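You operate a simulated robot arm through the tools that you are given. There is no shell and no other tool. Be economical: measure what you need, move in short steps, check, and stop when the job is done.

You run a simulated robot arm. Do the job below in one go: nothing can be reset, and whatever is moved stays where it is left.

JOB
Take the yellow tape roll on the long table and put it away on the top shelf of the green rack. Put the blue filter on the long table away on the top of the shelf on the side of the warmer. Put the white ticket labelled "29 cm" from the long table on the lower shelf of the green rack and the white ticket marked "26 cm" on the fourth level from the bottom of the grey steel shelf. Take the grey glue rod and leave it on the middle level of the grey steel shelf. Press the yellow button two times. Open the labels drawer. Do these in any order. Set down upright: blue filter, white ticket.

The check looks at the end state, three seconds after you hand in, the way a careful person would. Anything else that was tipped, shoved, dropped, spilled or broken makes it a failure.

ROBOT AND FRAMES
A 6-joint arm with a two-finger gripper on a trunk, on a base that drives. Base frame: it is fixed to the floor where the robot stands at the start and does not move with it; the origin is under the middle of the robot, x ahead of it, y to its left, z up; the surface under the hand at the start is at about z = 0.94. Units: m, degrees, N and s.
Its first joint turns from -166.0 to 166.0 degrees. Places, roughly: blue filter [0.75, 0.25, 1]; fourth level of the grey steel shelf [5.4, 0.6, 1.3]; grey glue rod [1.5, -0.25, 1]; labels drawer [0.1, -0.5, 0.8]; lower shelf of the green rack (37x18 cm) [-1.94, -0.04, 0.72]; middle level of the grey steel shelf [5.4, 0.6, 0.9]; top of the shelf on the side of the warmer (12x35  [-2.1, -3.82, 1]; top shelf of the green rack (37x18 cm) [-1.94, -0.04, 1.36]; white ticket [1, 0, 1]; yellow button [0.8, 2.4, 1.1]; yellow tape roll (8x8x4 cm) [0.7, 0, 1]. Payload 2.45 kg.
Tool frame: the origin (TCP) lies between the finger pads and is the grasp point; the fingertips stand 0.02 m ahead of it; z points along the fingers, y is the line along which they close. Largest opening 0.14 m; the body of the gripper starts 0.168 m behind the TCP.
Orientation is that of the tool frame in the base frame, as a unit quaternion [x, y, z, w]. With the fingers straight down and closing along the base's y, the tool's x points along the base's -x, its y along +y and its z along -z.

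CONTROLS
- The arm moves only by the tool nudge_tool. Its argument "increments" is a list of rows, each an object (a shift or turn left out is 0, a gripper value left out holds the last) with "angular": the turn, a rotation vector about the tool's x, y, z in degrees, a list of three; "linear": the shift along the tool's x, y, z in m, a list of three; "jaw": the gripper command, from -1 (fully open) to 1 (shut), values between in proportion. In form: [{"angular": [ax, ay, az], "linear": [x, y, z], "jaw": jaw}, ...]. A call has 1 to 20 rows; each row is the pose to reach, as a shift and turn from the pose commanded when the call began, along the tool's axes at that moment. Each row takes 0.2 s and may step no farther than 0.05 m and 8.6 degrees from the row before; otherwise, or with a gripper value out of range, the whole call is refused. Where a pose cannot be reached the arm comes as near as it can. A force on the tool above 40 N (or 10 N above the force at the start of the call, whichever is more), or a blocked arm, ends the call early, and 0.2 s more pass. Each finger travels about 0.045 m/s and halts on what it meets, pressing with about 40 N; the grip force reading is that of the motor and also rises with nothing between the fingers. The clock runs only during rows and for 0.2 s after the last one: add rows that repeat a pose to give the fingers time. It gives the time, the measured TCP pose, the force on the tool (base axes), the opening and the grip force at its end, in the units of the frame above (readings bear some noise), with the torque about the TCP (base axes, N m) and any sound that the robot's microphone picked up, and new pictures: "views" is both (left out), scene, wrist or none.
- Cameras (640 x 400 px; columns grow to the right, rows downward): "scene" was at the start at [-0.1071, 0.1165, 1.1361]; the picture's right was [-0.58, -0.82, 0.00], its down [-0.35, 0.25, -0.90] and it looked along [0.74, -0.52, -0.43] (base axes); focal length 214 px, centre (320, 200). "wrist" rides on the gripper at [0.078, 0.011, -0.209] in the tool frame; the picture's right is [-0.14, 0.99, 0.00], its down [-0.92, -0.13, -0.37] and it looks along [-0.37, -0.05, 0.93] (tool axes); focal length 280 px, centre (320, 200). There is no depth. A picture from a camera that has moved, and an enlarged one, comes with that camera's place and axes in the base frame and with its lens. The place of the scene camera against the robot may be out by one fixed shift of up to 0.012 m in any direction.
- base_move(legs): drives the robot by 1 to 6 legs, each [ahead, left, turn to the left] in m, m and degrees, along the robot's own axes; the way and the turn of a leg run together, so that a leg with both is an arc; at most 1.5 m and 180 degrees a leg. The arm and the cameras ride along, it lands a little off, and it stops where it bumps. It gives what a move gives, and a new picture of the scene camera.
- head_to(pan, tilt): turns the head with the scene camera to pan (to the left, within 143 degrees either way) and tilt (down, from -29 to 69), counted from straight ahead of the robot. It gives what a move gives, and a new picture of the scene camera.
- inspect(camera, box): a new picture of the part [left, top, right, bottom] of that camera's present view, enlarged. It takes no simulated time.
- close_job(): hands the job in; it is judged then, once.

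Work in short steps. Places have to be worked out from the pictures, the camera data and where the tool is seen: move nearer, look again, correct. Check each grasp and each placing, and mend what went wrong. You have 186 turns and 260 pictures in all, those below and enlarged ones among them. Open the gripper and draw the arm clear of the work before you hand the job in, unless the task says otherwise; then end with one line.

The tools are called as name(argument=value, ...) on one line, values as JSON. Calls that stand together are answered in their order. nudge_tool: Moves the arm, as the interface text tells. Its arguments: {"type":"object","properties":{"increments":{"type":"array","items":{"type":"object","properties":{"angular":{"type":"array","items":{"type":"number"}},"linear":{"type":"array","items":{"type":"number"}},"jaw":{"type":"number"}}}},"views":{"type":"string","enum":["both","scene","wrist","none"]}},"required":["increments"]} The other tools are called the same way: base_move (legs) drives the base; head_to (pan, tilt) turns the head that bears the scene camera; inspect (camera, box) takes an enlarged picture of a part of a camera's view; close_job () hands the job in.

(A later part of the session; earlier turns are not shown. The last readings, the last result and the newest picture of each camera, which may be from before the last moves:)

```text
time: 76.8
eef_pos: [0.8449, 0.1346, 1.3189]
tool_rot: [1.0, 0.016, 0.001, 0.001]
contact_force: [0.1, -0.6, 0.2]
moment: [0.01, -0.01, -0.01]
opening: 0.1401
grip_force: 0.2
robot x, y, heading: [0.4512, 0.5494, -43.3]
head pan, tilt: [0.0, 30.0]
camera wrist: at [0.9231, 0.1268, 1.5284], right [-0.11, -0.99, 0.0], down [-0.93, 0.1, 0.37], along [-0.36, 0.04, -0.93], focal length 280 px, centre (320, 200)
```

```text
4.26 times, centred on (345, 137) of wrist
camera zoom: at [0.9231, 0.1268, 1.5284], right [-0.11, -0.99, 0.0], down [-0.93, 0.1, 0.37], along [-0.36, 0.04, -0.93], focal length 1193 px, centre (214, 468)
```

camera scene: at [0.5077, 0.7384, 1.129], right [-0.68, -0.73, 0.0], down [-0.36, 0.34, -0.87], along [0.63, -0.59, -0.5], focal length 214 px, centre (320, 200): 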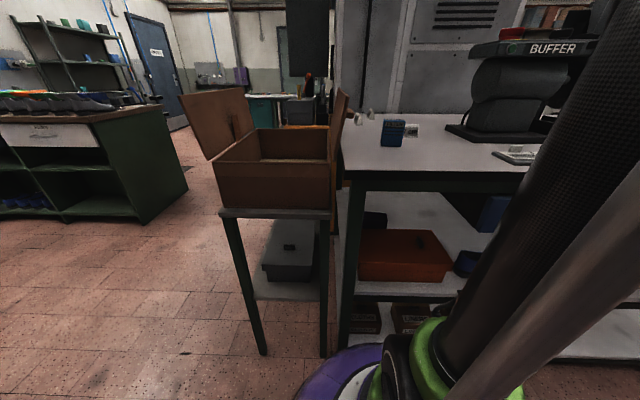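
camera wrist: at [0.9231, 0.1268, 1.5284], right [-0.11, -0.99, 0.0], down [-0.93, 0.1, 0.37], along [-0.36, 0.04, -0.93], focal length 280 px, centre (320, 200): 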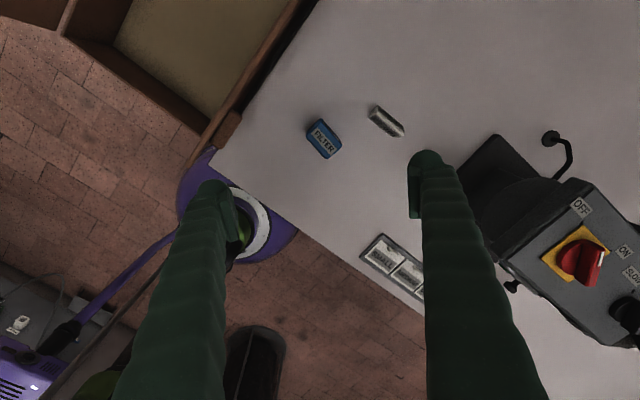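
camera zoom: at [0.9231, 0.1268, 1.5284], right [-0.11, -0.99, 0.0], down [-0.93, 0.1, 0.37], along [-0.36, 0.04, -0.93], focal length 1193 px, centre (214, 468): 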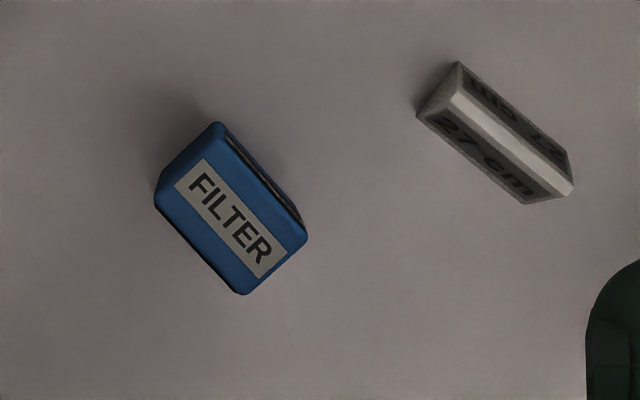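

Filter top centre ≈ (0.846, 0.127), about 6×4 cm, long axis at ≈39°. I turn the hand back to near its default so the fingers close along the filter's long axis.

nudge_tool(increments=[{"angular": [0, 0, -8.5]}, {"angular": [0, 0, -17]}, {"angular": [0, 0, -25.5]}, {"angular": [0, 0, -34]}, {"angular": [0, 0, -42.5]}, {"angular": [0, 0, -51]}, {"angular": [0, 0, -59.5]}, {"angular": [0, 0, -68]}, {"angular": [0, 0, -76.5]}, {"angular": [0, 0, -85]}, {"angular": [0, 0, -93.5]}, {"angular": [0, 0, -102]}, {"angular": [0, 0, -110.5]}, {"angular": [0, 0, -119]}, {"angular": [0, 0, -127]}, {"angular": [0, 0, -127], "linear": [0, 0, 0.05]}, {"angular": [0, 0, -127], "linear": [0, 0, 0.1]}, {"angular": [0, 0, -127], "linear": [0, 0, 0.15]}, {"angular": [0, 0, -127], "linear": [0, 0, 0.15]}], views="wrist")

```text
time: 80.8
eef_pos: [0.8454, 0.1352, 1.1673]
tool_rot: [0.432, 0.902, 0.0, 0.001]
contact_force: [-0.3, 0.2, -0.4]
moment: [0.01, 0.03, -0.02]
opening: 0.14
grip_force: 0.1
robot x, y, heading: [0.4528, 0.5497, -43.1]
head pan, tilt: [0.0, 30.0]
camera wrist: at [0.8042, 0.2035, 1.376], right [0.86, 0.51, 0.0], down [0.48, -0.8, 0.37], along [0.19, -0.32, -0.93], focal length 280 px, centre (320, 200)
```

wrist: 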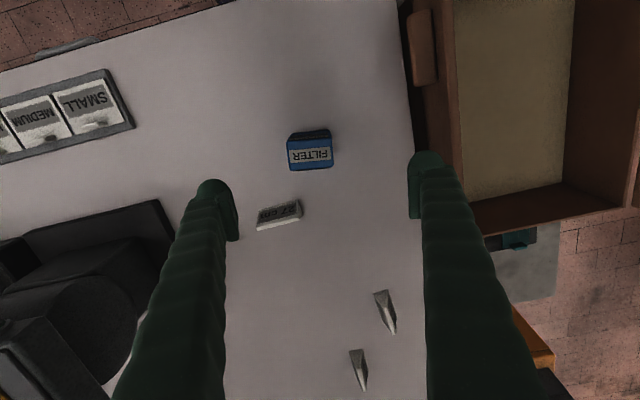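

Hand is aligned over the filter (≈(0.840,0.129)). Descend to z≈0.975 and close.

nudge_tool(increments=[{"linear": [0, -0.007, 0.05]}, {"linear": [0, -0.007, 0.1]}, {"linear": [0, -0.007, 0.15]}, {"linear": [0, -0.007, 0.19]}, {"linear": [0, -0.007, 0.19]}, {"linear": [0, -0.007, 0.19], "jaw": 1}, {"linear": [0, -0.007, 0.19], "jaw": 1}, {"linear": [0, -0.007, 0.19], "jaw": 1}, {"linear": [0, -0.007, 0.19], "jaw": 1}, {"linear": [0, -0.007, 0.19], "jaw": 1}, {"linear": [0, -0.007, 0.19], "jaw": 1}, {"linear": [0, -0.007, 0.19], "jaw": 1}], views="wrist")

```text
refused: row 1 steps farther than a row can; nothing moved
```

nudge_tool(increments=[{"linear": [0, -0.007, 0.04]}, {"linear": [0, -0.007, 0.09]}, {"linear": [0, -0.007, 0.14]}, {"linear": [0, -0.007, 0.19]}, {"linear": [0, -0.007, 0.19]}, {"linear": [0, -0.007, 0.19], "jaw": 1}, {"linear": [0, -0.007, 0.19], "jaw": 1}, {"linear": [0, -0.007, 0.19], "jaw": 1}, {"linear": [0, -0.007, 0.19], "jaw": 1}, {"linear": [0, -0.007, 0.19], "jaw": 1}, {"linear": [0, -0.007, 0.19], "jaw": 1}, {"linear": [0, -0.007, 0.19], "jaw": 1}], views="wrist")

```text
time: 83.5
eef_pos: [0.842, 0.1285, 0.9786]
tool_rot: [0.432, 0.902, 0.0, 0.003]
contact_force: [0.5, 0.6, 1.0]
moment: [0.01, -0.02, 0.0]
opening: 0.0618
grip_force: 40.2
robot x, y, heading: [0.4491, 0.5488, -43.1]
head pan, tilt: [0.0, 30.0]
camera wrist: at [0.8006, 0.1974, 1.1867], right [0.86, 0.51, 0.0], down [0.48, -0.8, 0.37], along [0.19, -0.32, -0.93], focal length 280 px, centre (320, 200)
```

wrist: 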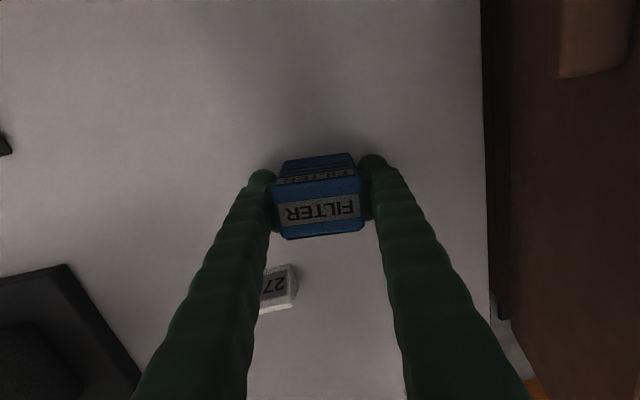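

Filter gripped. Lift, retract, then back off and drive down the aisle (to −u).

nudge_tool(increments=[{"linear": [0, 0, -0.05]}, {"linear": [0, 0, -0.1]}, {"linear": [0, 0, -0.15]}, {"linear": [0, 0, -0.2]}, {"linear": [0.02, 0, -0.24]}, {"linear": [0.05, 0, -0.27]}, {"linear": [0.08, 0, -0.3]}, {"linear": [0.1, 0, -0.3]}, {"linear": [0.1, 0, -0.3]}], views="wrist")

base_move(legs=[[-0.25, 0, 0], [0, 0, -90]])

head_to(pan=0, tilt=15)

```text
time: 85.5
eef_pos: [0.7768, 0.2087, 1.2777]
tool_rot: [0.432, 0.902, 0.0, 0.002]
contact_force: [0.8, -0.1, -0.8]
moment: [-0.02, 0.02, 0.02]
opening: 0.062
grip_force: 39.8
robot x, y, heading: [0.4534, 0.5479, -43.3]
head pan, tilt: [0.0, 30.0]
camera wrist: at [0.7358, 0.2767, 1.4866], right [0.86, 0.51, 0.0], down [0.48, -0.8, 0.37], along [0.19, -0.32, -0.93], focal length 280 px, centre (320, 200)
```

wrist: 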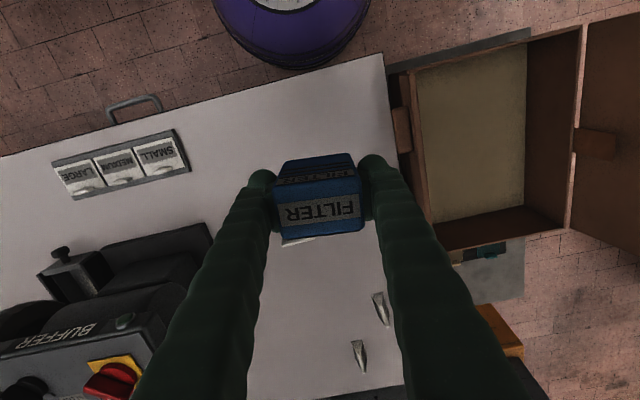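

```text
time: 91.1
eef_pos: [-0.0707, 0.396, 1.2771]
tool_rot: [0.944, 0.329, -0.001, 0.002]
contact_force: [0.0, 0.3, -0.4]
moment: [-0.01, -0.01, 0.01]
opening: 0.0614
grip_force: 39.9
robot x, y, heading: [0.2727, 0.7226, -133.7]
head pan, tilt: [0.0, 30.0]
camera scene: at [0.4737, 0.6647, 1.129], right [-0.72, 0.69, 0.0], down [0.35, 0.36, -0.87], along [-0.6, -0.63, -0.5], focal length 214 px, centre (320, 200)
```

scene: 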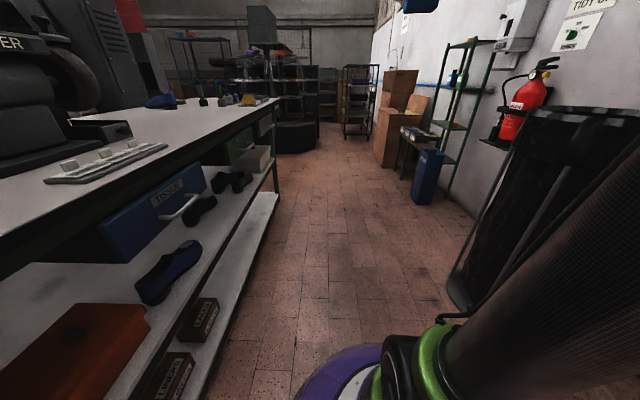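

```text
time: 91.9
eef_pos: [-0.0723, 0.3981, 1.2781]
tool_rot: [0.945, 0.328, -0.002, 0.002]
contact_force: [-0.2, 0.8, -0.7]
moment: [0.01, 0.01, 0.02]
opening: 0.0617
grip_force: 39.9
robot x, y, heading: [0.2677, 0.7182, -133.7]
head pan, tilt: [0.0, 15.0]
camera scene: at [0.4717, 0.6626, 1.1532], right [-0.72, 0.69, 0.0], down [0.18, 0.19, -0.97], along [-0.67, -0.7, -0.26], focal length 214 px, centre (320, 200)
```

scene: 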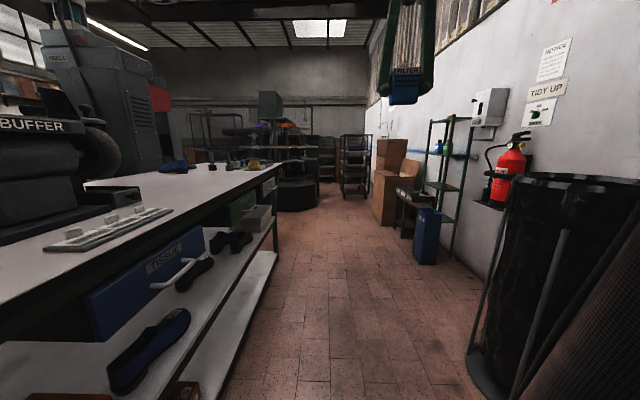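

The aisle is clear; drive about 2.9 m down it and look for the warmer.

base_move(legs=[[0, 0, -2.3], [1.45, 0, 0], [1.45, 0, 0]])

head_to(pan=35, tilt=12)

```text
time: 106.3
eef_pos: [-2.1572, -1.6224, 1.2779]
tool_rot: [0.949, 0.316, -0.001, 0.001]
contact_force: [0.2, 1.6, -0.3]
moment: [0.01, -0.02, 0.0]
opening: 0.0617
grip_force: 39.8
robot x, y, heading: [-1.806, -1.3108, -135.2]
head pan, tilt: [0.0, 15.0]
camera scene: at [-1.6079, -1.3716, 1.1532], right [-0.7, 0.71, 0.0], down [0.18, 0.18, -0.97], along [-0.69, -0.68, -0.26], focal length 214 px, centre (320, 200)
```

scene: 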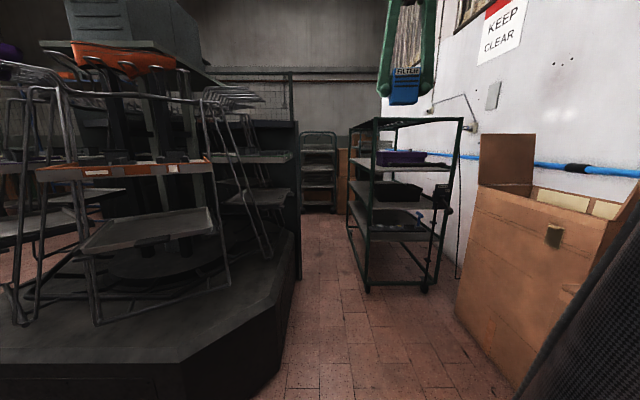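

```text
time: 107.3
eef_pos: [-2.1588, -1.6217, 1.2781]
tool_rot: [0.949, 0.316, -0.001, 0.002]
contact_force: [-0.7, 0.4, -0.4]
moment: [0.0, 0.03, -0.01]
opening: 0.0618
grip_force: 39.7
robot x, y, heading: [-1.8046, -1.3111, -135.4]
head pan, tilt: [35.0, 12.0]
camera scene: at [-1.5582, -1.3975, 1.1581], right [-0.98, 0.18, 0.0], down [0.04, 0.2, -0.98], along [-0.17, -0.96, -0.21], focal length 214 px, centre (320, 200)
```

scene: 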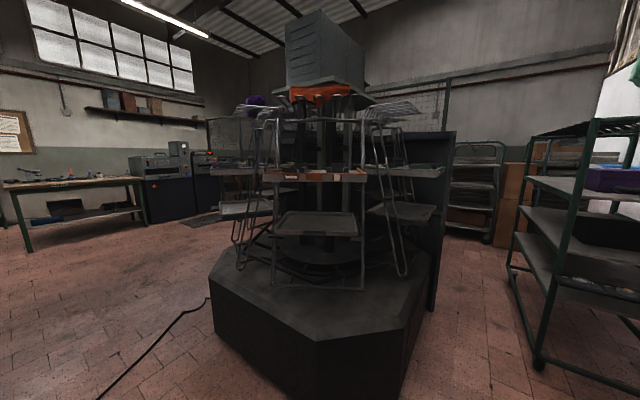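

The carousel blocks the direct way to (-2.1,-3.82); the warmer stands behind it. Look left for a way round.

head_to(pan=75, tilt=25)

```text
time: 108.4
eef_pos: [-2.1589, -1.6215, 1.2773]
tool_rot: [0.949, 0.316, -0.002, 0.001]
contact_force: [0.1, 0.7, -0.7]
moment: [0.0, 0.0, 0.01]
opening: 0.0619
grip_force: 40.0
robot x, y, heading: [-1.8066, -1.3094, -135.2]
head pan, tilt: [75.0, 25.0]
camera scene: at [-1.4959, -1.3858, 1.137], right [-0.87, -0.5, 0.0], down [-0.21, 0.37, -0.91], along [0.45, -0.79, -0.42], focal length 214 px, centre (320, 200)
```

scene: 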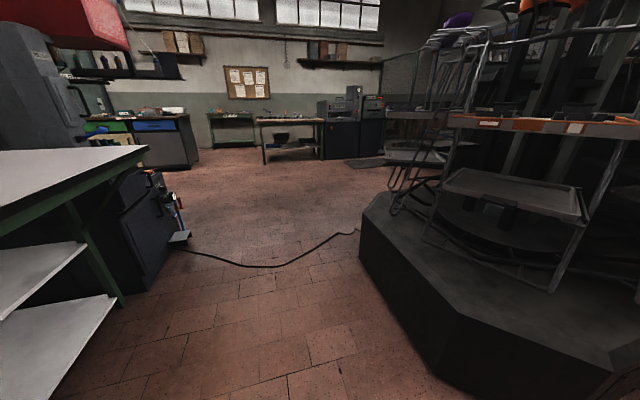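

There is about 1.5 m between the table end and the carousel. I go through it and then look at the warmer from the far side.

base_move(legs=[[-0.3, 0, 0], [0, 1.2, 0], [0, 1.2, 0]])

head_to(pan=0, tilt=15)

```text
time: 121.7
eef_pos: [-0.28, -3.1092, 1.2768]
tool_rot: [0.95, 0.312, -0.001, 0.002]
contact_force: [-0.3, 0.9, -0.8]
moment: [-0.03, 0.0, 0.0]
opening: 0.0618
grip_force: 40.1
robot x, y, heading: [0.0747, -2.7983, -135.5]
head pan, tilt: [75.0, 25.0]
camera scene: at [0.385, -2.8771, 1.137], right [-0.87, -0.49, 0.0], down [-0.21, 0.37, -0.91], along [0.44, -0.79, -0.42], focal length 214 px, centre (320, 200)
```

scene: 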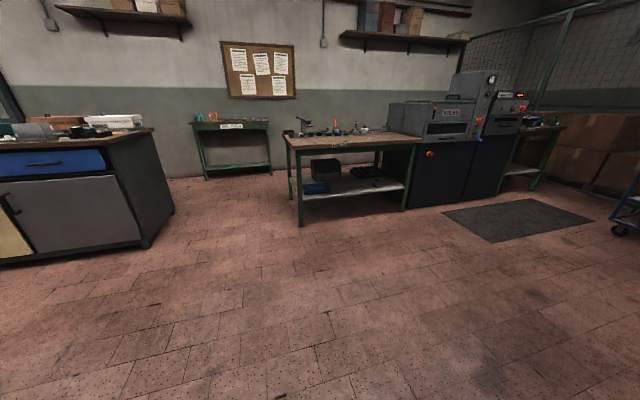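

```text
time: 123.2
eef_pos: [-0.2789, -3.1079, 1.2767]
tool_rot: [0.95, 0.313, -0.001, 0.001]
contact_force: [0.0, -0.6, -0.5]
moment: [-0.01, 0.02, 0.0]
opening: 0.0619
grip_force: 40.4
robot x, y, heading: [0.0756, -2.8026, -135.7]
head pan, tilt: [0.0, 15.0]
camera scene: at [0.2731, -2.862, 1.1532], right [-0.7, 0.71, 0.0], down [0.19, 0.18, -0.97], along [-0.69, -0.68, -0.26], focal length 214 px, centre (320, 200)
```

scene: 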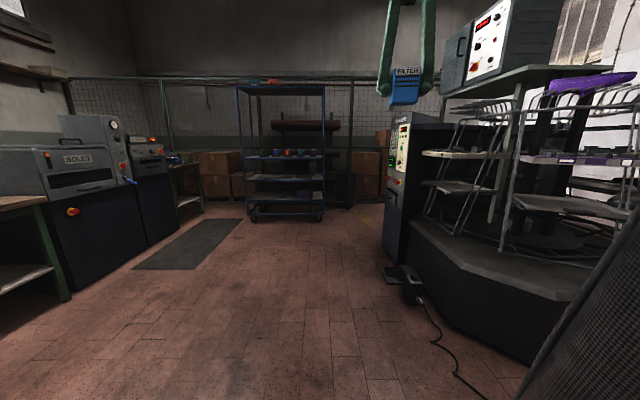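

inspect(camera="scene", box=[340, 60, 500, 160])

inspect(camera="scene", box=[360, 100, 440, 310])

```text
4.00 times, centred on (420, 110) of scene
camera zoom: at [0.2731, -2.862, 1.1532], right [-0.7, 0.71, 0.0], down [0.19, 0.18, -0.97], along [-0.69, -0.68, -0.26], focal length 858 px, centre (-80, 560)
```

zoom: 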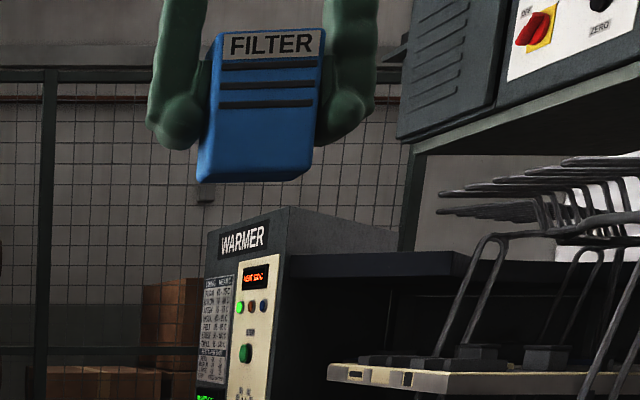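

```text
1.90 times, centred on (400, 205) of scene
camera zoom: at [0.2731, -2.862, 1.1532], right [-0.7, 0.71, 0.0], down [0.19, 0.18, -0.97], along [-0.69, -0.68, -0.26], focal length 408 px, centre (168, 190)
```

zoom: 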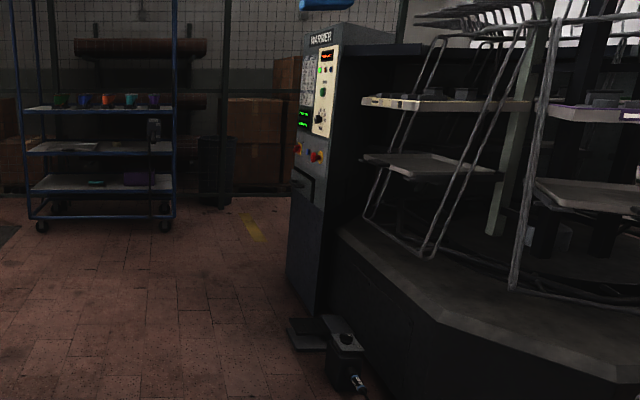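

The WARMER faces −v at u≈−3.6…−4.0; its side shelf is on the far side. I drive past the front and turn to face along that side.

base_move(legs=[[0, 0.25, 0], [1.15, 0, 0], [1.12, 0, 0], [0, 0, -88.3]])

head_to(pan=0, tilt=25)

```text
time: 139.6
eef_pos: [-1.7121, -4.2282, 1.2776]
tool_rot: [0.901, -0.434, -0.002, 0.001]
contact_force: [-1.4, -0.1, 0.0]
moment: [0.0, 0.02, 0.01]
opening: 0.0619
grip_force: 39.7
robot x, y, heading: [-1.3911, -4.5696, 136.7]
head pan, tilt: [0.0, 15.0]
camera scene: at [-1.4329, -4.7686, 1.1532], right [0.69, 0.73, 0.0], down [0.19, -0.18, -0.97], along [-0.7, 0.67, -0.26], focal length 214 px, centre (320, 200)
```

scene: 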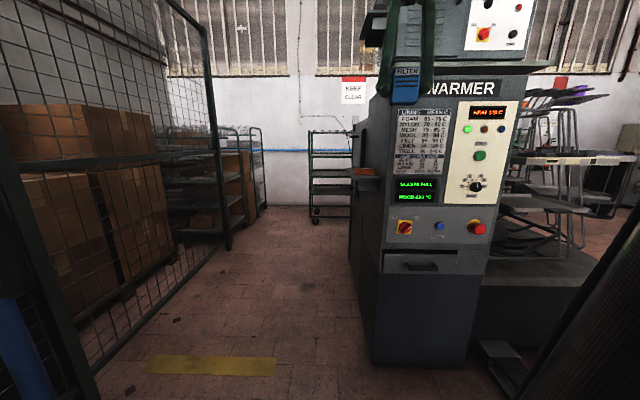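

```text
time: 140.3
eef_pos: [-1.7119, -4.229, 1.2771]
tool_rot: [0.901, -0.435, -0.002, -0.001]
contact_force: [-0.1, 0.5, -0.1]
moment: [0.01, 0.0, -0.01]
opening: 0.0619
grip_force: 40.4
robot x, y, heading: [-1.3926, -4.5726, 136.6]
head pan, tilt: [0.0, 25.0]
camera scene: at [-1.432, -4.7695, 1.1371], right [0.69, 0.73, 0.0], down [0.31, -0.29, -0.91], along [-0.66, 0.62, -0.42], focal length 214 px, centre (320, 200)
```

scene: 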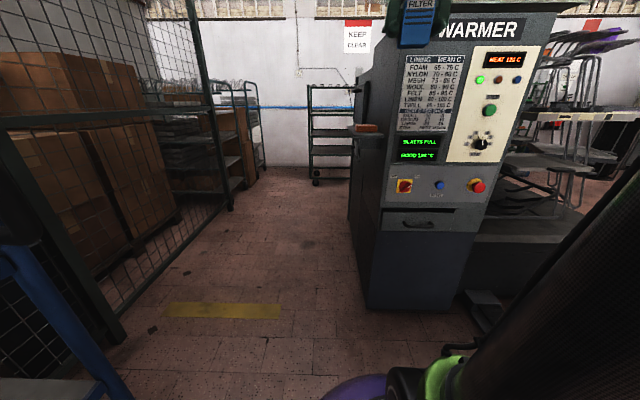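

inspect(camera="scene", box=[330, 90, 410, 160])

nudge_tool(increments=[{"linear": [0, 0, 0]}], views="wrist")

```text
5.71 times, centred on (370, 125) of scene
camera zoom: at [-1.432, -4.7695, 1.1371], right [0.69, 0.73, 0.0], down [0.31, -0.29, -0.91], along [-0.66, 0.62, -0.42], focal length 1226 px, centre (34, 629)
```

zoom: 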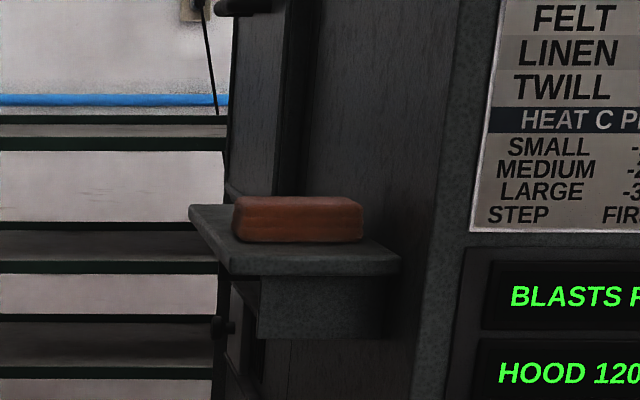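

```text
time: 140.7
eef_pos: [-1.712, -4.2288, 1.2773]
tool_rot: [0.901, -0.435, -0.001, -0.001]
contact_force: [0.2, -0.1, -1.1]
moment: [-0.02, 0.04, -0.01]
opening: 0.0617
grip_force: 40.5
robot x, y, heading: [-1.3913, -4.5688, 136.4]
head pan, tilt: [0.0, 25.0]
camera wrist: at [-1.6715, -4.2966, 1.4864], right [-0.86, -0.51, 0.0], down [-0.47, 0.8, 0.37], along [-0.19, 0.32, -0.93], focal length 280 px, centre (320, 200)
```

wrist: 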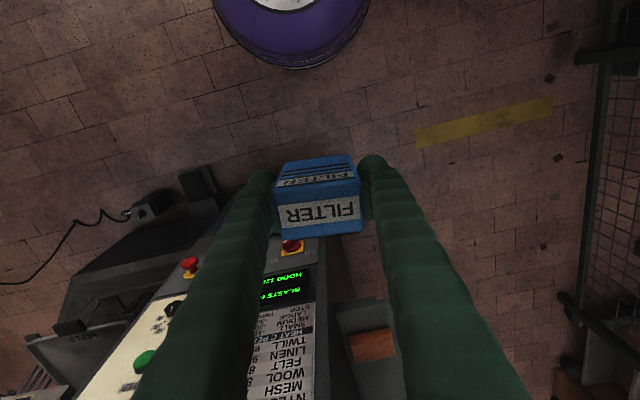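

The side shelf (12 cm in u, v −1.49…−1.14) has a brown block near v −1.39; free room around v≈−1.25. The warmer's tall wall is beside it, so I'd rather approach from the aisle side. Check the cart and fence on my left.

head_to(pan=50, tilt=40)

```text
time: 141.9
eef_pos: [-1.7129, -4.2283, 1.2776]
tool_rot: [0.901, -0.434, -0.001, -0.001]
contact_force: [-0.1, 0.6, -1.3]
moment: [0.05, 0.0, 0.0]
opening: 0.062
grip_force: 40.7
robot x, y, heading: [-1.3871, -4.5685, 136.5]
head pan, tilt: [50.0, 40.0]
camera scene: at [-1.4496, -4.8424, 1.1137], right [-0.11, 0.99, 0.0], down [0.64, 0.07, -0.77], along [-0.76, -0.09, -0.64], focal length 214 px, centre (320, 200)
```

scene: 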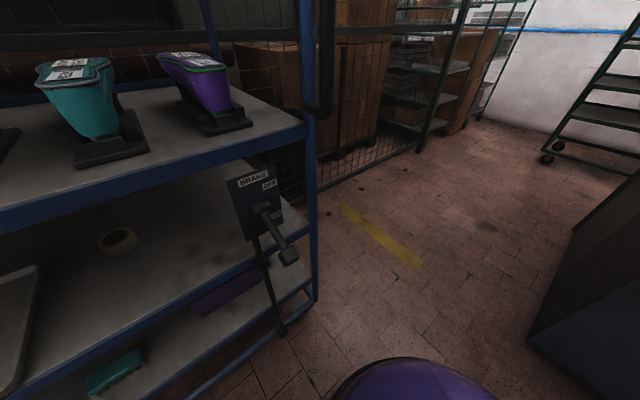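

The cart corner is at u≈−4.77, v≈−2.25. I take a diagonal path between cart and warmer into the aisle, then turn right to face the warmer's side.

base_move(legs=[[0.34, 0.25, 0], [0.39, 0.35, 0], [0.33, 0.15, 0], [0, 0, -92.5]])

head_to(pan=-10, tilt=30)

nudge_tool(increments=[{"linear": [0, 0, 0]}], views="wrist")

```text
time: 144.3
eef_pos: [-2.0992, -4.1793, 1.2786]
tool_rot: [0.902, -0.431, -0.003, 0.001]
contact_force: [0.6, -0.3, -0.3]
moment: [0.0, 0.0, 0.02]
opening: 0.0618
grip_force: 40.3
robot x, y, heading: [-1.7796, -4.5167, 137.0]
head pan, tilt: [50.0, 40.0]
stopped in leg 1: the robot was blocked; the commanded pose is now the measured one
camera scene: at [-1.8304, -4.7946, 1.1136], right [-0.17, 0.99, 0.0], down [0.64, 0.11, -0.76], along [-0.75, -0.13, -0.65], focal length 214 px, centre (320, 200)
```

scene: 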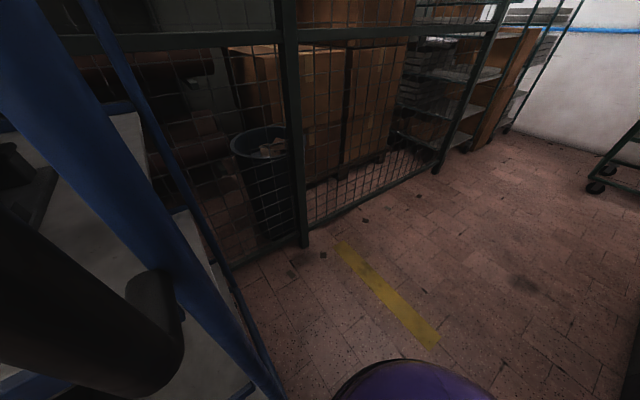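

```text
time: 145.6
eef_pos: [-2.0972, -4.181, 1.2791]
tool_rot: [0.903, -0.43, -0.004, 0.001]
contact_force: [0.0, 0.0, 0.7]
moment: [-0.04, 0.02, 0.01]
opening: 0.0618
grip_force: 39.8
robot x, y, heading: [-1.779, -4.5236, 137.1]
head pan, tilt: [-10.0, 30.0]
camera scene: at [-1.829, -4.7943, 1.114], right [-0.14, 0.99, 0.0], down [0.64, 0.09, -0.77], along [-0.76, -0.11, -0.64], focal length 214 px, centre (320, 200)
```

scene: 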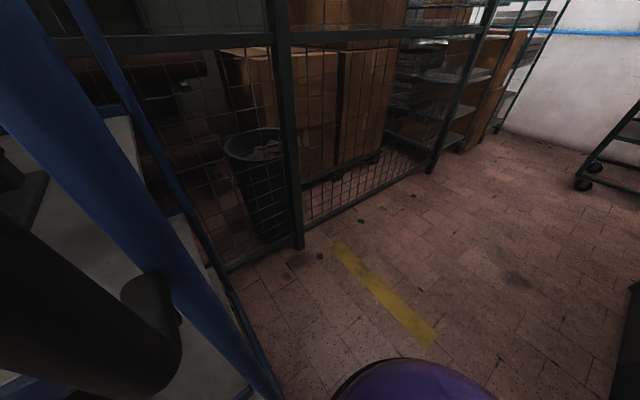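

```text
time: 146.2
eef_pos: [-2.1069, -4.2107, 1.2794]
tool_rot: [0.91, -0.415, -0.002, -0.001]
contact_force: [-0.3, 0.1, -0.4]
moment: [0.01, -0.06, 0.02]
opening: 0.0618
grip_force: 39.6
robot x, y, heading: [-1.7711, -4.5365, 138.7]
head pan, tilt: [-10.0, 30.0]
stopped in row 1: the arm was blocked; the commanded pose is now the measured one
camera wrist: at [-2.0628, -4.2783, 1.4865], right [-0.84, -0.54, 0.0], down [-0.51, 0.78, 0.37], along [-0.2, 0.31, -0.93], focal length 280 px, centre (320, 200)
```

wrist: 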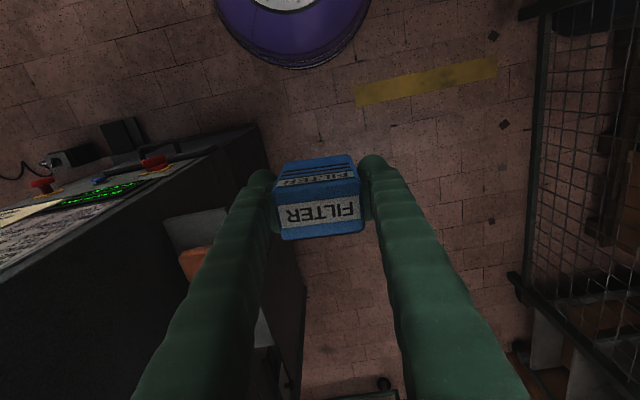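

Something (likely the head at my rear left) touched the cart. I back out to the right away from it.

base_move(legs=[[0, -0.12, 0]])

head_to(pan=60, tilt=25)

```text
time: 147.4
eef_pos: [-2.0282, -4.1224, 1.2778]
tool_rot: [0.91, -0.415, -0.002, -0.002]
contact_force: [0.0, 0.2, -0.7]
moment: [0.02, 0.02, 0.02]
opening: 0.0618
grip_force: 39.6
robot x, y, heading: [-1.6927, -4.4537, 138.7]
head pan, tilt: [-10.0, 30.0]
camera scene: at [-1.7136, -4.6409, 1.129], right [0.78, 0.63, 0.0], down [0.31, -0.39, -0.87], along [-0.54, 0.67, -0.5], focal length 214 px, centre (320, 200)
```

scene: 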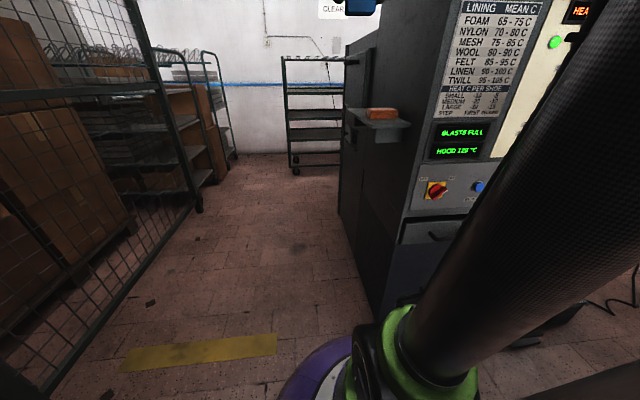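

```text
time: 148.8
eef_pos: [-2.0285, -4.1225, 1.2781]
tool_rot: [0.91, -0.415, -0.001, -0.001]
contact_force: [0.5, 0.6, -0.5]
moment: [-0.01, -0.01, 0.02]
opening: 0.062
grip_force: 39.7
robot x, y, heading: [-1.694, -4.4474, 138.8]
head pan, tilt: [60.0, 25.0]
camera scene: at [-1.744, -4.7411, 1.137], right [-0.32, 0.95, 0.0], down [0.4, 0.14, -0.91], along [-0.86, -0.29, -0.42], focal length 214 px, centre (320, 200)
```

scene: 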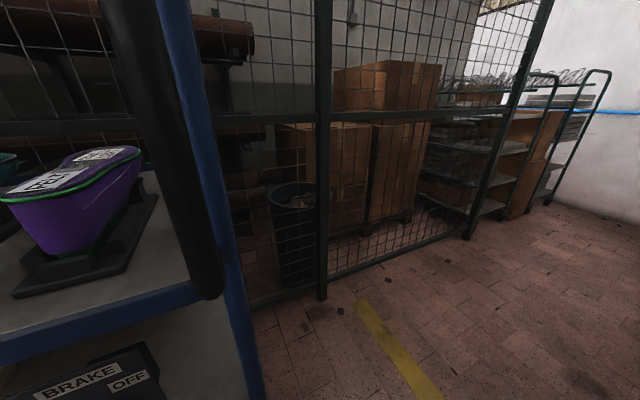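

Cart seems undisturbed. With the head straight ahead I go forward first, clear of the cart, then diagonally into the aisle.

head_to(pan=-20, tilt=35)

base_move(legs=[[0.25, 0.04, 0], [0.2, 0.25, 0], [0.3, 0.3, 0]])

```text
time: 150.4
eef_pos: [-2.0293, -4.1227, 1.278]
tool_rot: [0.909, -0.416, -0.002, -0.001]
contact_force: [-0.7, 0.0, -0.3]
moment: [0.03, -0.02, -0.01]
opening: 0.0619
grip_force: 39.6
robot x, y, heading: [-1.6927, -4.4445, 139.0]
head pan, tilt: [-20.0, 35.0]
camera scene: at [-1.6994, -4.6342, 1.1212], right [0.88, 0.48, 0.0], down [0.28, -0.5, -0.82], along [-0.4, 0.72, -0.57], focal length 214 px, centre (320, 200)
```

scene: 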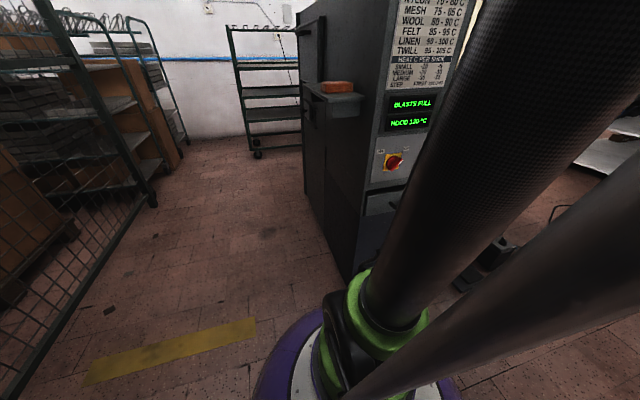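

```text
time: 156.2
eef_pos: [-2.9835, -4.0719, 1.2774]
tool_rot: [0.909, -0.416, -0.002, 0.0]
contact_force: [-0.3, 0.0, -0.6]
moment: [-0.01, 0.0, 0.02]
opening: 0.0616
grip_force: 40.3
robot x, y, heading: [-2.6455, -4.3988, 138.8]
head pan, tilt: [-20.0, 35.0]
camera scene: at [-2.654, -4.584, 1.1212], right [0.88, 0.48, 0.0], down [0.28, -0.5, -0.82], along [-0.4, 0.72, -0.57], focal length 214 px, centre (320, 200)
```

scene: 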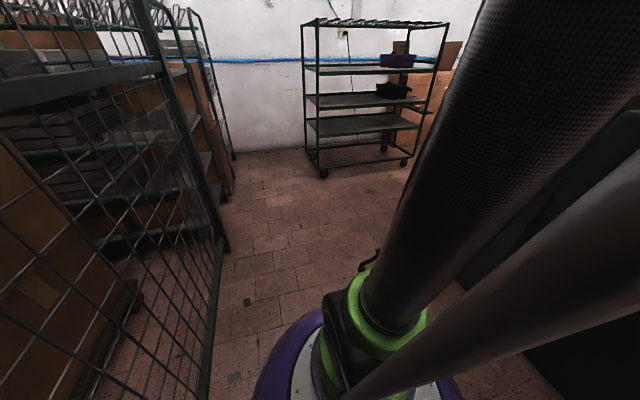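

base_move(legs=[[0, 0, -94.8]])

head_to(pan=0, tilt=30)

nudge_tool(increments=[{"linear": [0, 0, 0]}], views="wrist")

```text
time: 160.6
eef_pos: [-2.2943, -4.0909, 1.2762]
tool_rot: [-0.312, 0.95, 0.0, 0.002]
contact_force: [0.5, -0.4, -0.5]
moment: [-0.01, 0.02, -0.01]
opening: 0.0621
grip_force: 39.3
robot x, y, heading: [-2.6487, -4.3989, 44.2]
head pan, tilt: [-20.0, 35.0]
camera scene: at [-2.8174, -4.3755, 1.1212], right [0.41, -0.91, 0.0], down [-0.52, -0.24, -0.82], along [0.75, 0.34, -0.57], focal length 214 px, centre (320, 200)
```

scene: 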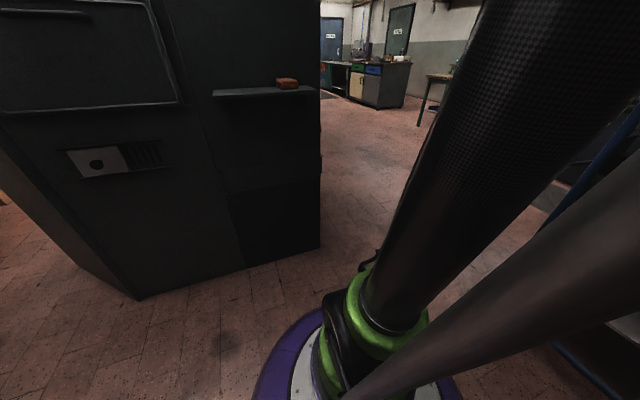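

```text
time: 161.4
eef_pos: [-2.2941, -4.0909, 1.2779]
tool_rot: [-0.311, 0.95, 0.001, 0.002]
contact_force: [1.1, 0.3, 0.0]
moment: [0.0, 0.03, -0.01]
opening: 0.0619
grip_force: 39.5
robot x, y, heading: [-2.6484, -4.399, 44.5]
head pan, tilt: [0.0, 30.0]
camera scene: at [-2.8329, -4.3487, 1.129], right [0.7, -0.72, 0.0], down [-0.36, -0.35, -0.87], along [0.62, 0.6, -0.5], focal length 214 px, centre (320, 200)
```

scene: 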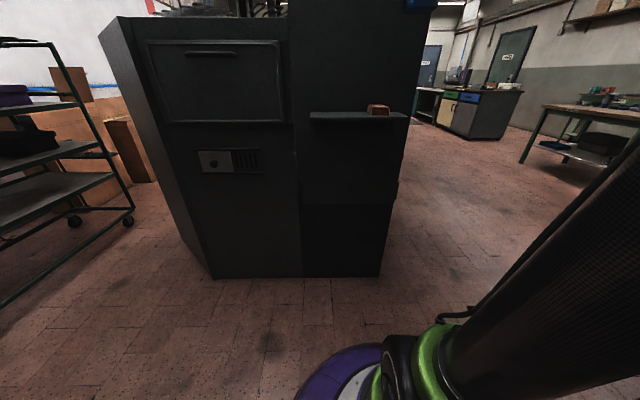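

```text
time: 161.8
eef_pos: [-2.2935, -4.0903, 1.2777]
tool_rot: [-0.311, 0.95, 0.001, 0.002]
contact_force: [-0.4, -0.4, -2.2]
moment: [-0.02, 0.0, 0.03]
opening: 0.0618
grip_force: 39.8
robot x, y, heading: [-2.6479, -4.4015, 44.4]
head pan, tilt: [0.0, 30.0]
camera wrist: at [-2.364, -4.1286, 1.4866], right [-0.48, 0.88, 0.0], down [0.82, 0.44, 0.37], along [0.33, 0.18, -0.93], focal length 280 px, centre (320, 200)
```

wrist: 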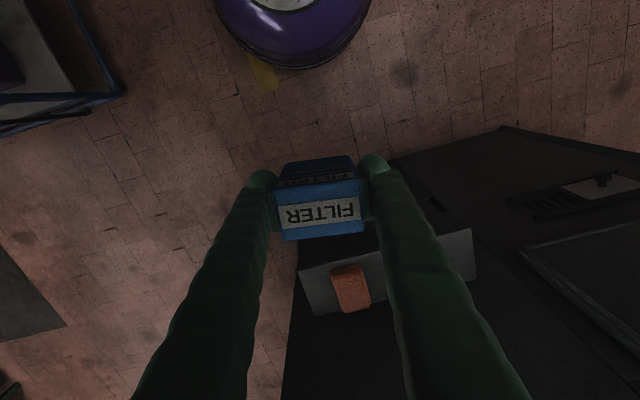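

The shelf is measured: centre (-2.11,-3.83), surface z≈1.0, block nearer the left end. I aim for (-2.165,-3.784), turning 8° to line up, and stop above it.

nudge_tool(increments=[{"linear": [-0.04, 0.024, 0], "angular": [0, 0, -4]}, {"linear": [-0.08, 0.048, 0], "angular": [0, 0, -8.3]}, {"linear": [-0.12, 0.072, 0], "angular": [0, 0, -8.3]}, {"linear": [-0.16, 0.096, 0], "angular": [0, 0, -8.3]}, {"linear": [-0.2, 0.12, 0], "angular": [0, 0, -8.3]}, {"linear": [-0.24, 0.144, 0], "angular": [0, 0, -8.3]}, {"linear": [-0.28, 0.168, 0], "angular": [0, 0, -8.3]}, {"linear": [-0.285, 0.171, 0.04], "angular": [0, 0, -8.3]}, {"linear": [-0.285, 0.171, 0.08], "angular": [0, 0, -8.3]}, {"linear": [-0.285, 0.171, 0.13], "angular": [0, 0, -8.3]}, {"linear": [-0.285, 0.171, 0.13], "angular": [0, 0, -8.3]}], views="both")

```text
time: 164.2
eef_pos: [-2.1661, -3.7833, 1.1486]
tool_rot: [-0.38, 0.925, 0.001, 0.002]
contact_force: [0.8, 0.1, -0.1]
moment: [0.02, 0.03, 0.02]
opening: 0.0616
grip_force: 39.8
robot x, y, heading: [-2.6486, -4.4025, 44.2]
head pan, tilt: [0.0, 30.0]
camera scene: at [-2.8328, -4.3484, 1.129], right [0.7, -0.72, 0.0], down [-0.36, -0.35, -0.87], along [0.62, 0.6, -0.5], focal length 214 px, centre (320, 200)
camera wrist: at [-2.2299, -3.8305, 1.3571], right [-0.6, 0.8, 0.0], down [0.74, 0.56, 0.37], along [0.3, 0.22, -0.93], focal length 280 px, centre (320, 200)
```

scene: 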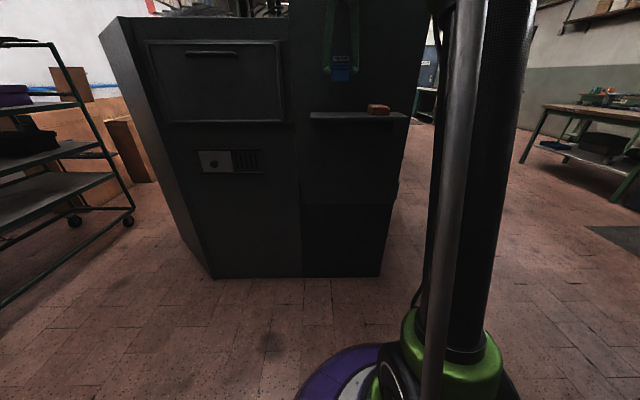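
wrist: 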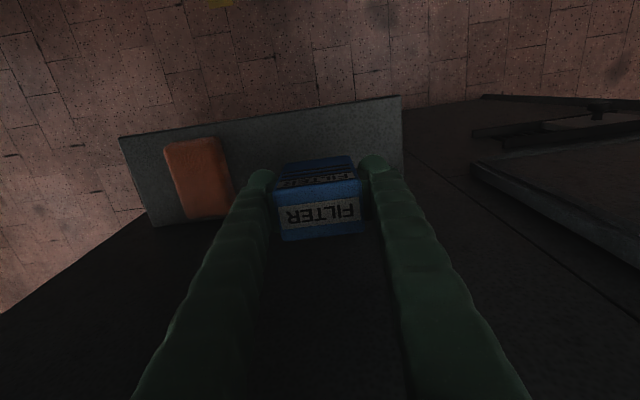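

Aligned over the free part of the shelf. Lower to just above, then gently to contact.

nudge_tool(increments=[{"linear": [0, 0, 0.04]}, {"linear": [0, 0, 0.08]}, {"linear": [0, 0, 0.1]}, {"linear": [0, 0, 0.103]}, {"linear": [0, 0, 0.106]}, {"linear": [0, 0, 0.109]}, {"linear": [0, 0, 0.112]}, {"linear": [0, 0, 0.115]}], views="both")

```text
time: 165.9
eef_pos: [-2.1654, -3.7835, 1.0375]
tool_rot: [-0.379, 0.925, 0.001, 0.002]
contact_force: [-0.9, -2.2, 14.0]
moment: [-0.21, 0.2, 0.04]
opening: 0.0619
grip_force: 39.8
robot x, y, heading: [-2.6447, -4.3985, 44.7]
head pan, tilt: [0.0, 30.0]
stopped in row 8: the force on the tool passed its limit at 45 N (the readings are from after the stop); the commanded pose is now the measured one
camera scene: at [-2.8331, -4.3488, 1.129], right [0.7, -0.72, 0.0], down [-0.36, -0.35, -0.87], along [0.62, 0.6, -0.5], focal length 214 px, centre (320, 200)
camera wrist: at [-2.2294, -3.8316, 1.2461], right [-0.6, 0.8, 0.0], down [0.74, 0.55, 0.37], along [0.3, 0.22, -0.93], focal length 280 px, centre (320, 200)
```

scene: 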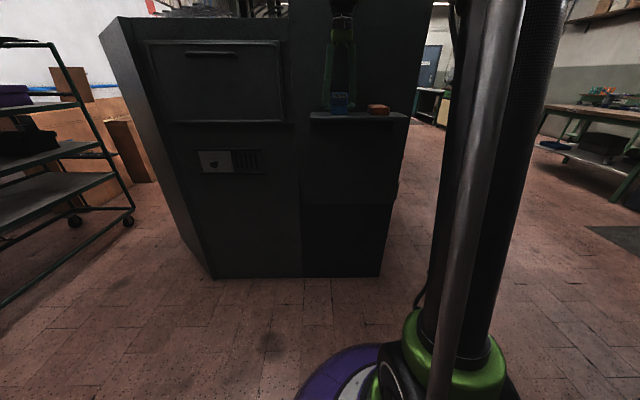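
wrist: 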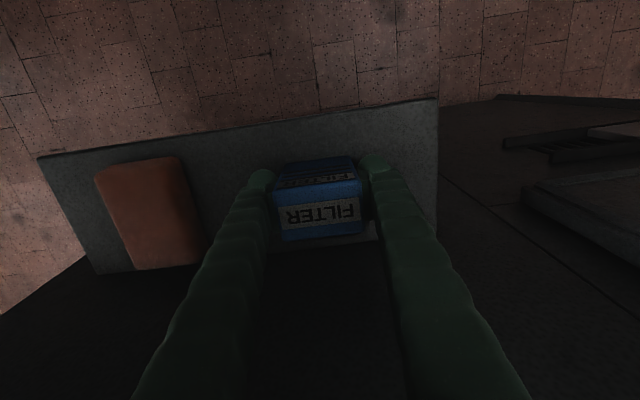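

Touching the shelf. Open a little and rise straight up.

nudge_tool(increments=[{"jaw": 0.0}, {"jaw": -0.2}, {"jaw": -0.2}, {"jaw": -0.2}, {"jaw": -0.2, "linear": [0, 0, -0.03]}, {"jaw": -0.2, "linear": [0, 0, -0.07]}, {"jaw": -0.2, "linear": [0, 0, -0.12]}, {"jaw": -0.2, "linear": [0, 0, -0.17]}, {"jaw": -0.2, "linear": [0.04, 0, -0.2]}, {"jaw": -0.2, "linear": [0.08, 0, -0.22]}, {"jaw": -0.2, "linear": [0.12, 0, -0.24]}, {"jaw": -0.2, "linear": [0.16, 0, -0.24]}], views="wrist")

inspect(camera="scene", box=[290, 70, 420, 150])

```text
time: 168.5
eef_pos: [-2.2808, -3.8966, 1.274]
tool_rot: [-0.38, 0.925, 0.001, 0.002]
contact_force: [0.1, -0.4, 0.2]
moment: [-0.12, 0.05, -0.02]
opening: 0.0842
grip_force: 0.0
robot x, y, heading: [-2.649, -4.3995, 44.2]
head pan, tilt: [0.0, 30.0]
camera wrist: at [-2.3443, -3.9446, 1.4839], right [-0.6, 0.8, 0.0], down [0.74, 0.55, 0.37], along [0.3, 0.22, -0.93], focal length 280 px, centre (320, 200)
```

wrist: 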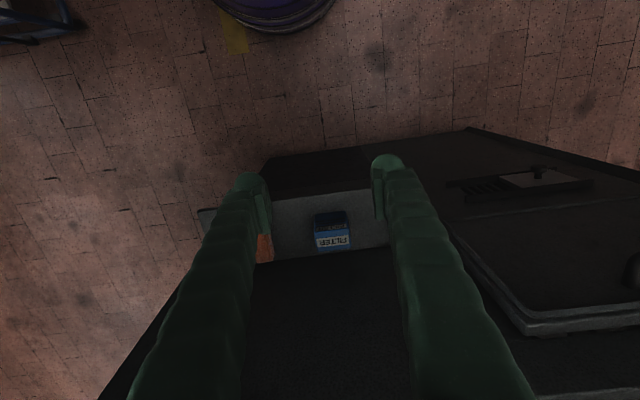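

```text
4.92 times, centred on (355, 110) of scene
camera zoom: at [-2.8324, -4.348, 1.1291], right [0.7, -0.72, 0.0], down [-0.36, -0.35, -0.87], along [0.62, 0.6, -0.5], focal length 1056 px, centre (148, 643)
```

zoom: 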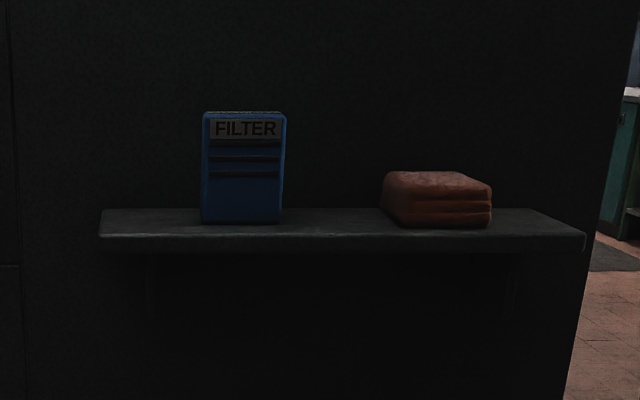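

Filter stands upright on the shelf. I tuck the arm in and drive back out the way I came.

nudge_tool(increments=[{"linear": [0.05, 0, 0]}, {"linear": [0.1, 0, 0]}, {"linear": [0.15, 0, 0]}, {"linear": [0.19, 0, 0]}, {"linear": [0.19, 0, 0]}], views="none")

base_move(legs=[[0.25, -0.26, 0], [0.3, -0.3, 0], [0.2, -0.35, 0], [1.2, -0.05, 0], [1.1, 0.1, 0]])

```text
time: 169.7
eef_pos: [-2.4161, -4.0318, 1.2743]
tool_rot: [-0.379, 0.925, 0.001, 0.003]
contact_force: [-0.7, -0.1, -0.7]
moment: [-0.01, 0.04, 0.01]
opening: 0.0841
grip_force: 0.1
robot x, y, heading: [-2.6469, -4.3985, 44.4]
head pan, tilt: [0.0, 30.0]
```

```text
time: 187.3
eef_pos: [0.367, -2.5151, 1.2752]
tool_rot: [-0.382, 0.924, 0.001, 0.002]
contact_force: [0.1, -0.2, -0.1]
moment: [0.0, -0.01, 0.02]
opening: 0.0839
grip_force: 0.2
robot x, y, heading: [0.1372, -2.8894, 44.4]
head pan, tilt: [0.0, 30.0]
camera scene: at [-0.0488, -2.8346, 1.129], right [0.7, -0.71, 0.0], down [-0.36, -0.35, -0.87], along [0.62, 0.61, -0.5], focal length 214 px, centre (320, 200)
```

scene: 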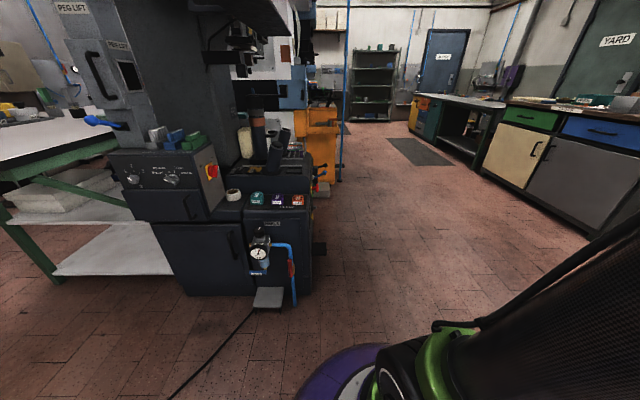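

base_move(legs=[[0, 1.2, 0], [0, 1.2, 0], [1.3, 0, 0], [1.3, 0, 0], [0, 0, -88.5]])

nudge_tool(increments=[{"jaw": -1}], views="wrist")

```text
time: 189.1
eef_pos: [0.2842, -2.4307, 1.2757]
tool_rot: [-0.379, 0.925, -0.003, 0.005]
contact_force: [15.8, -20.1, -3.2]
moment: [-0.25, -0.27, 0.47]
opening: 0.0662
grip_force: 0.0
robot x, y, heading: [0.0505, -2.7938, 44.5]
head pan, tilt: [0.0, 30.0]
stopped in leg 1: the force on the tool passed its limit at 59 N (the readings are from after the stop); the commanded pose is now the measured one
camera scene: at [-0.137, -2.7441, 1.1292], right [0.7, -0.72, 0.0], down [-0.36, -0.35, -0.87], along [0.62, 0.61, -0.5], focal length 214 px, centre (320, 200)
```

scene: 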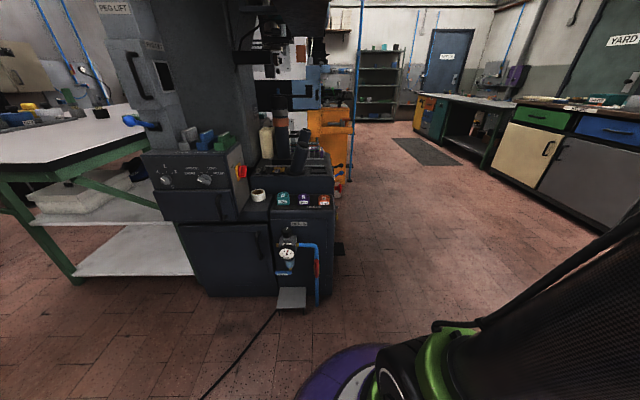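

```text
time: 189.7
eef_pos: [0.2864, -2.4342, 1.2734]
tool_rot: [-0.377, 0.926, -0.005, 0.005]
contact_force: [29.1, -40.7, -27.5]
moment: [-1.31, -1.62, 0.96]
opening: 0.0773
grip_force: 0.1
robot x, y, heading: [0.0456, -2.793, 44.1]
head pan, tilt: [0.0, 30.0]
stopped in row 1: the force on the tool passed its limit at 44 N (the readings are from after the stop); the commanded pose is now the measured one
camera wrist: at [0.2211, -2.4794, 1.483], right [-0.59, 0.8, -0.01], down [0.74, 0.55, 0.37], along [0.31, 0.21, -0.93], focal length 280 px, centre (320, 200)
```

wrist: 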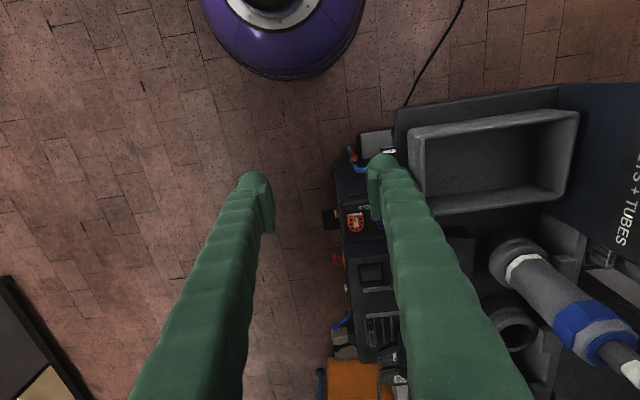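

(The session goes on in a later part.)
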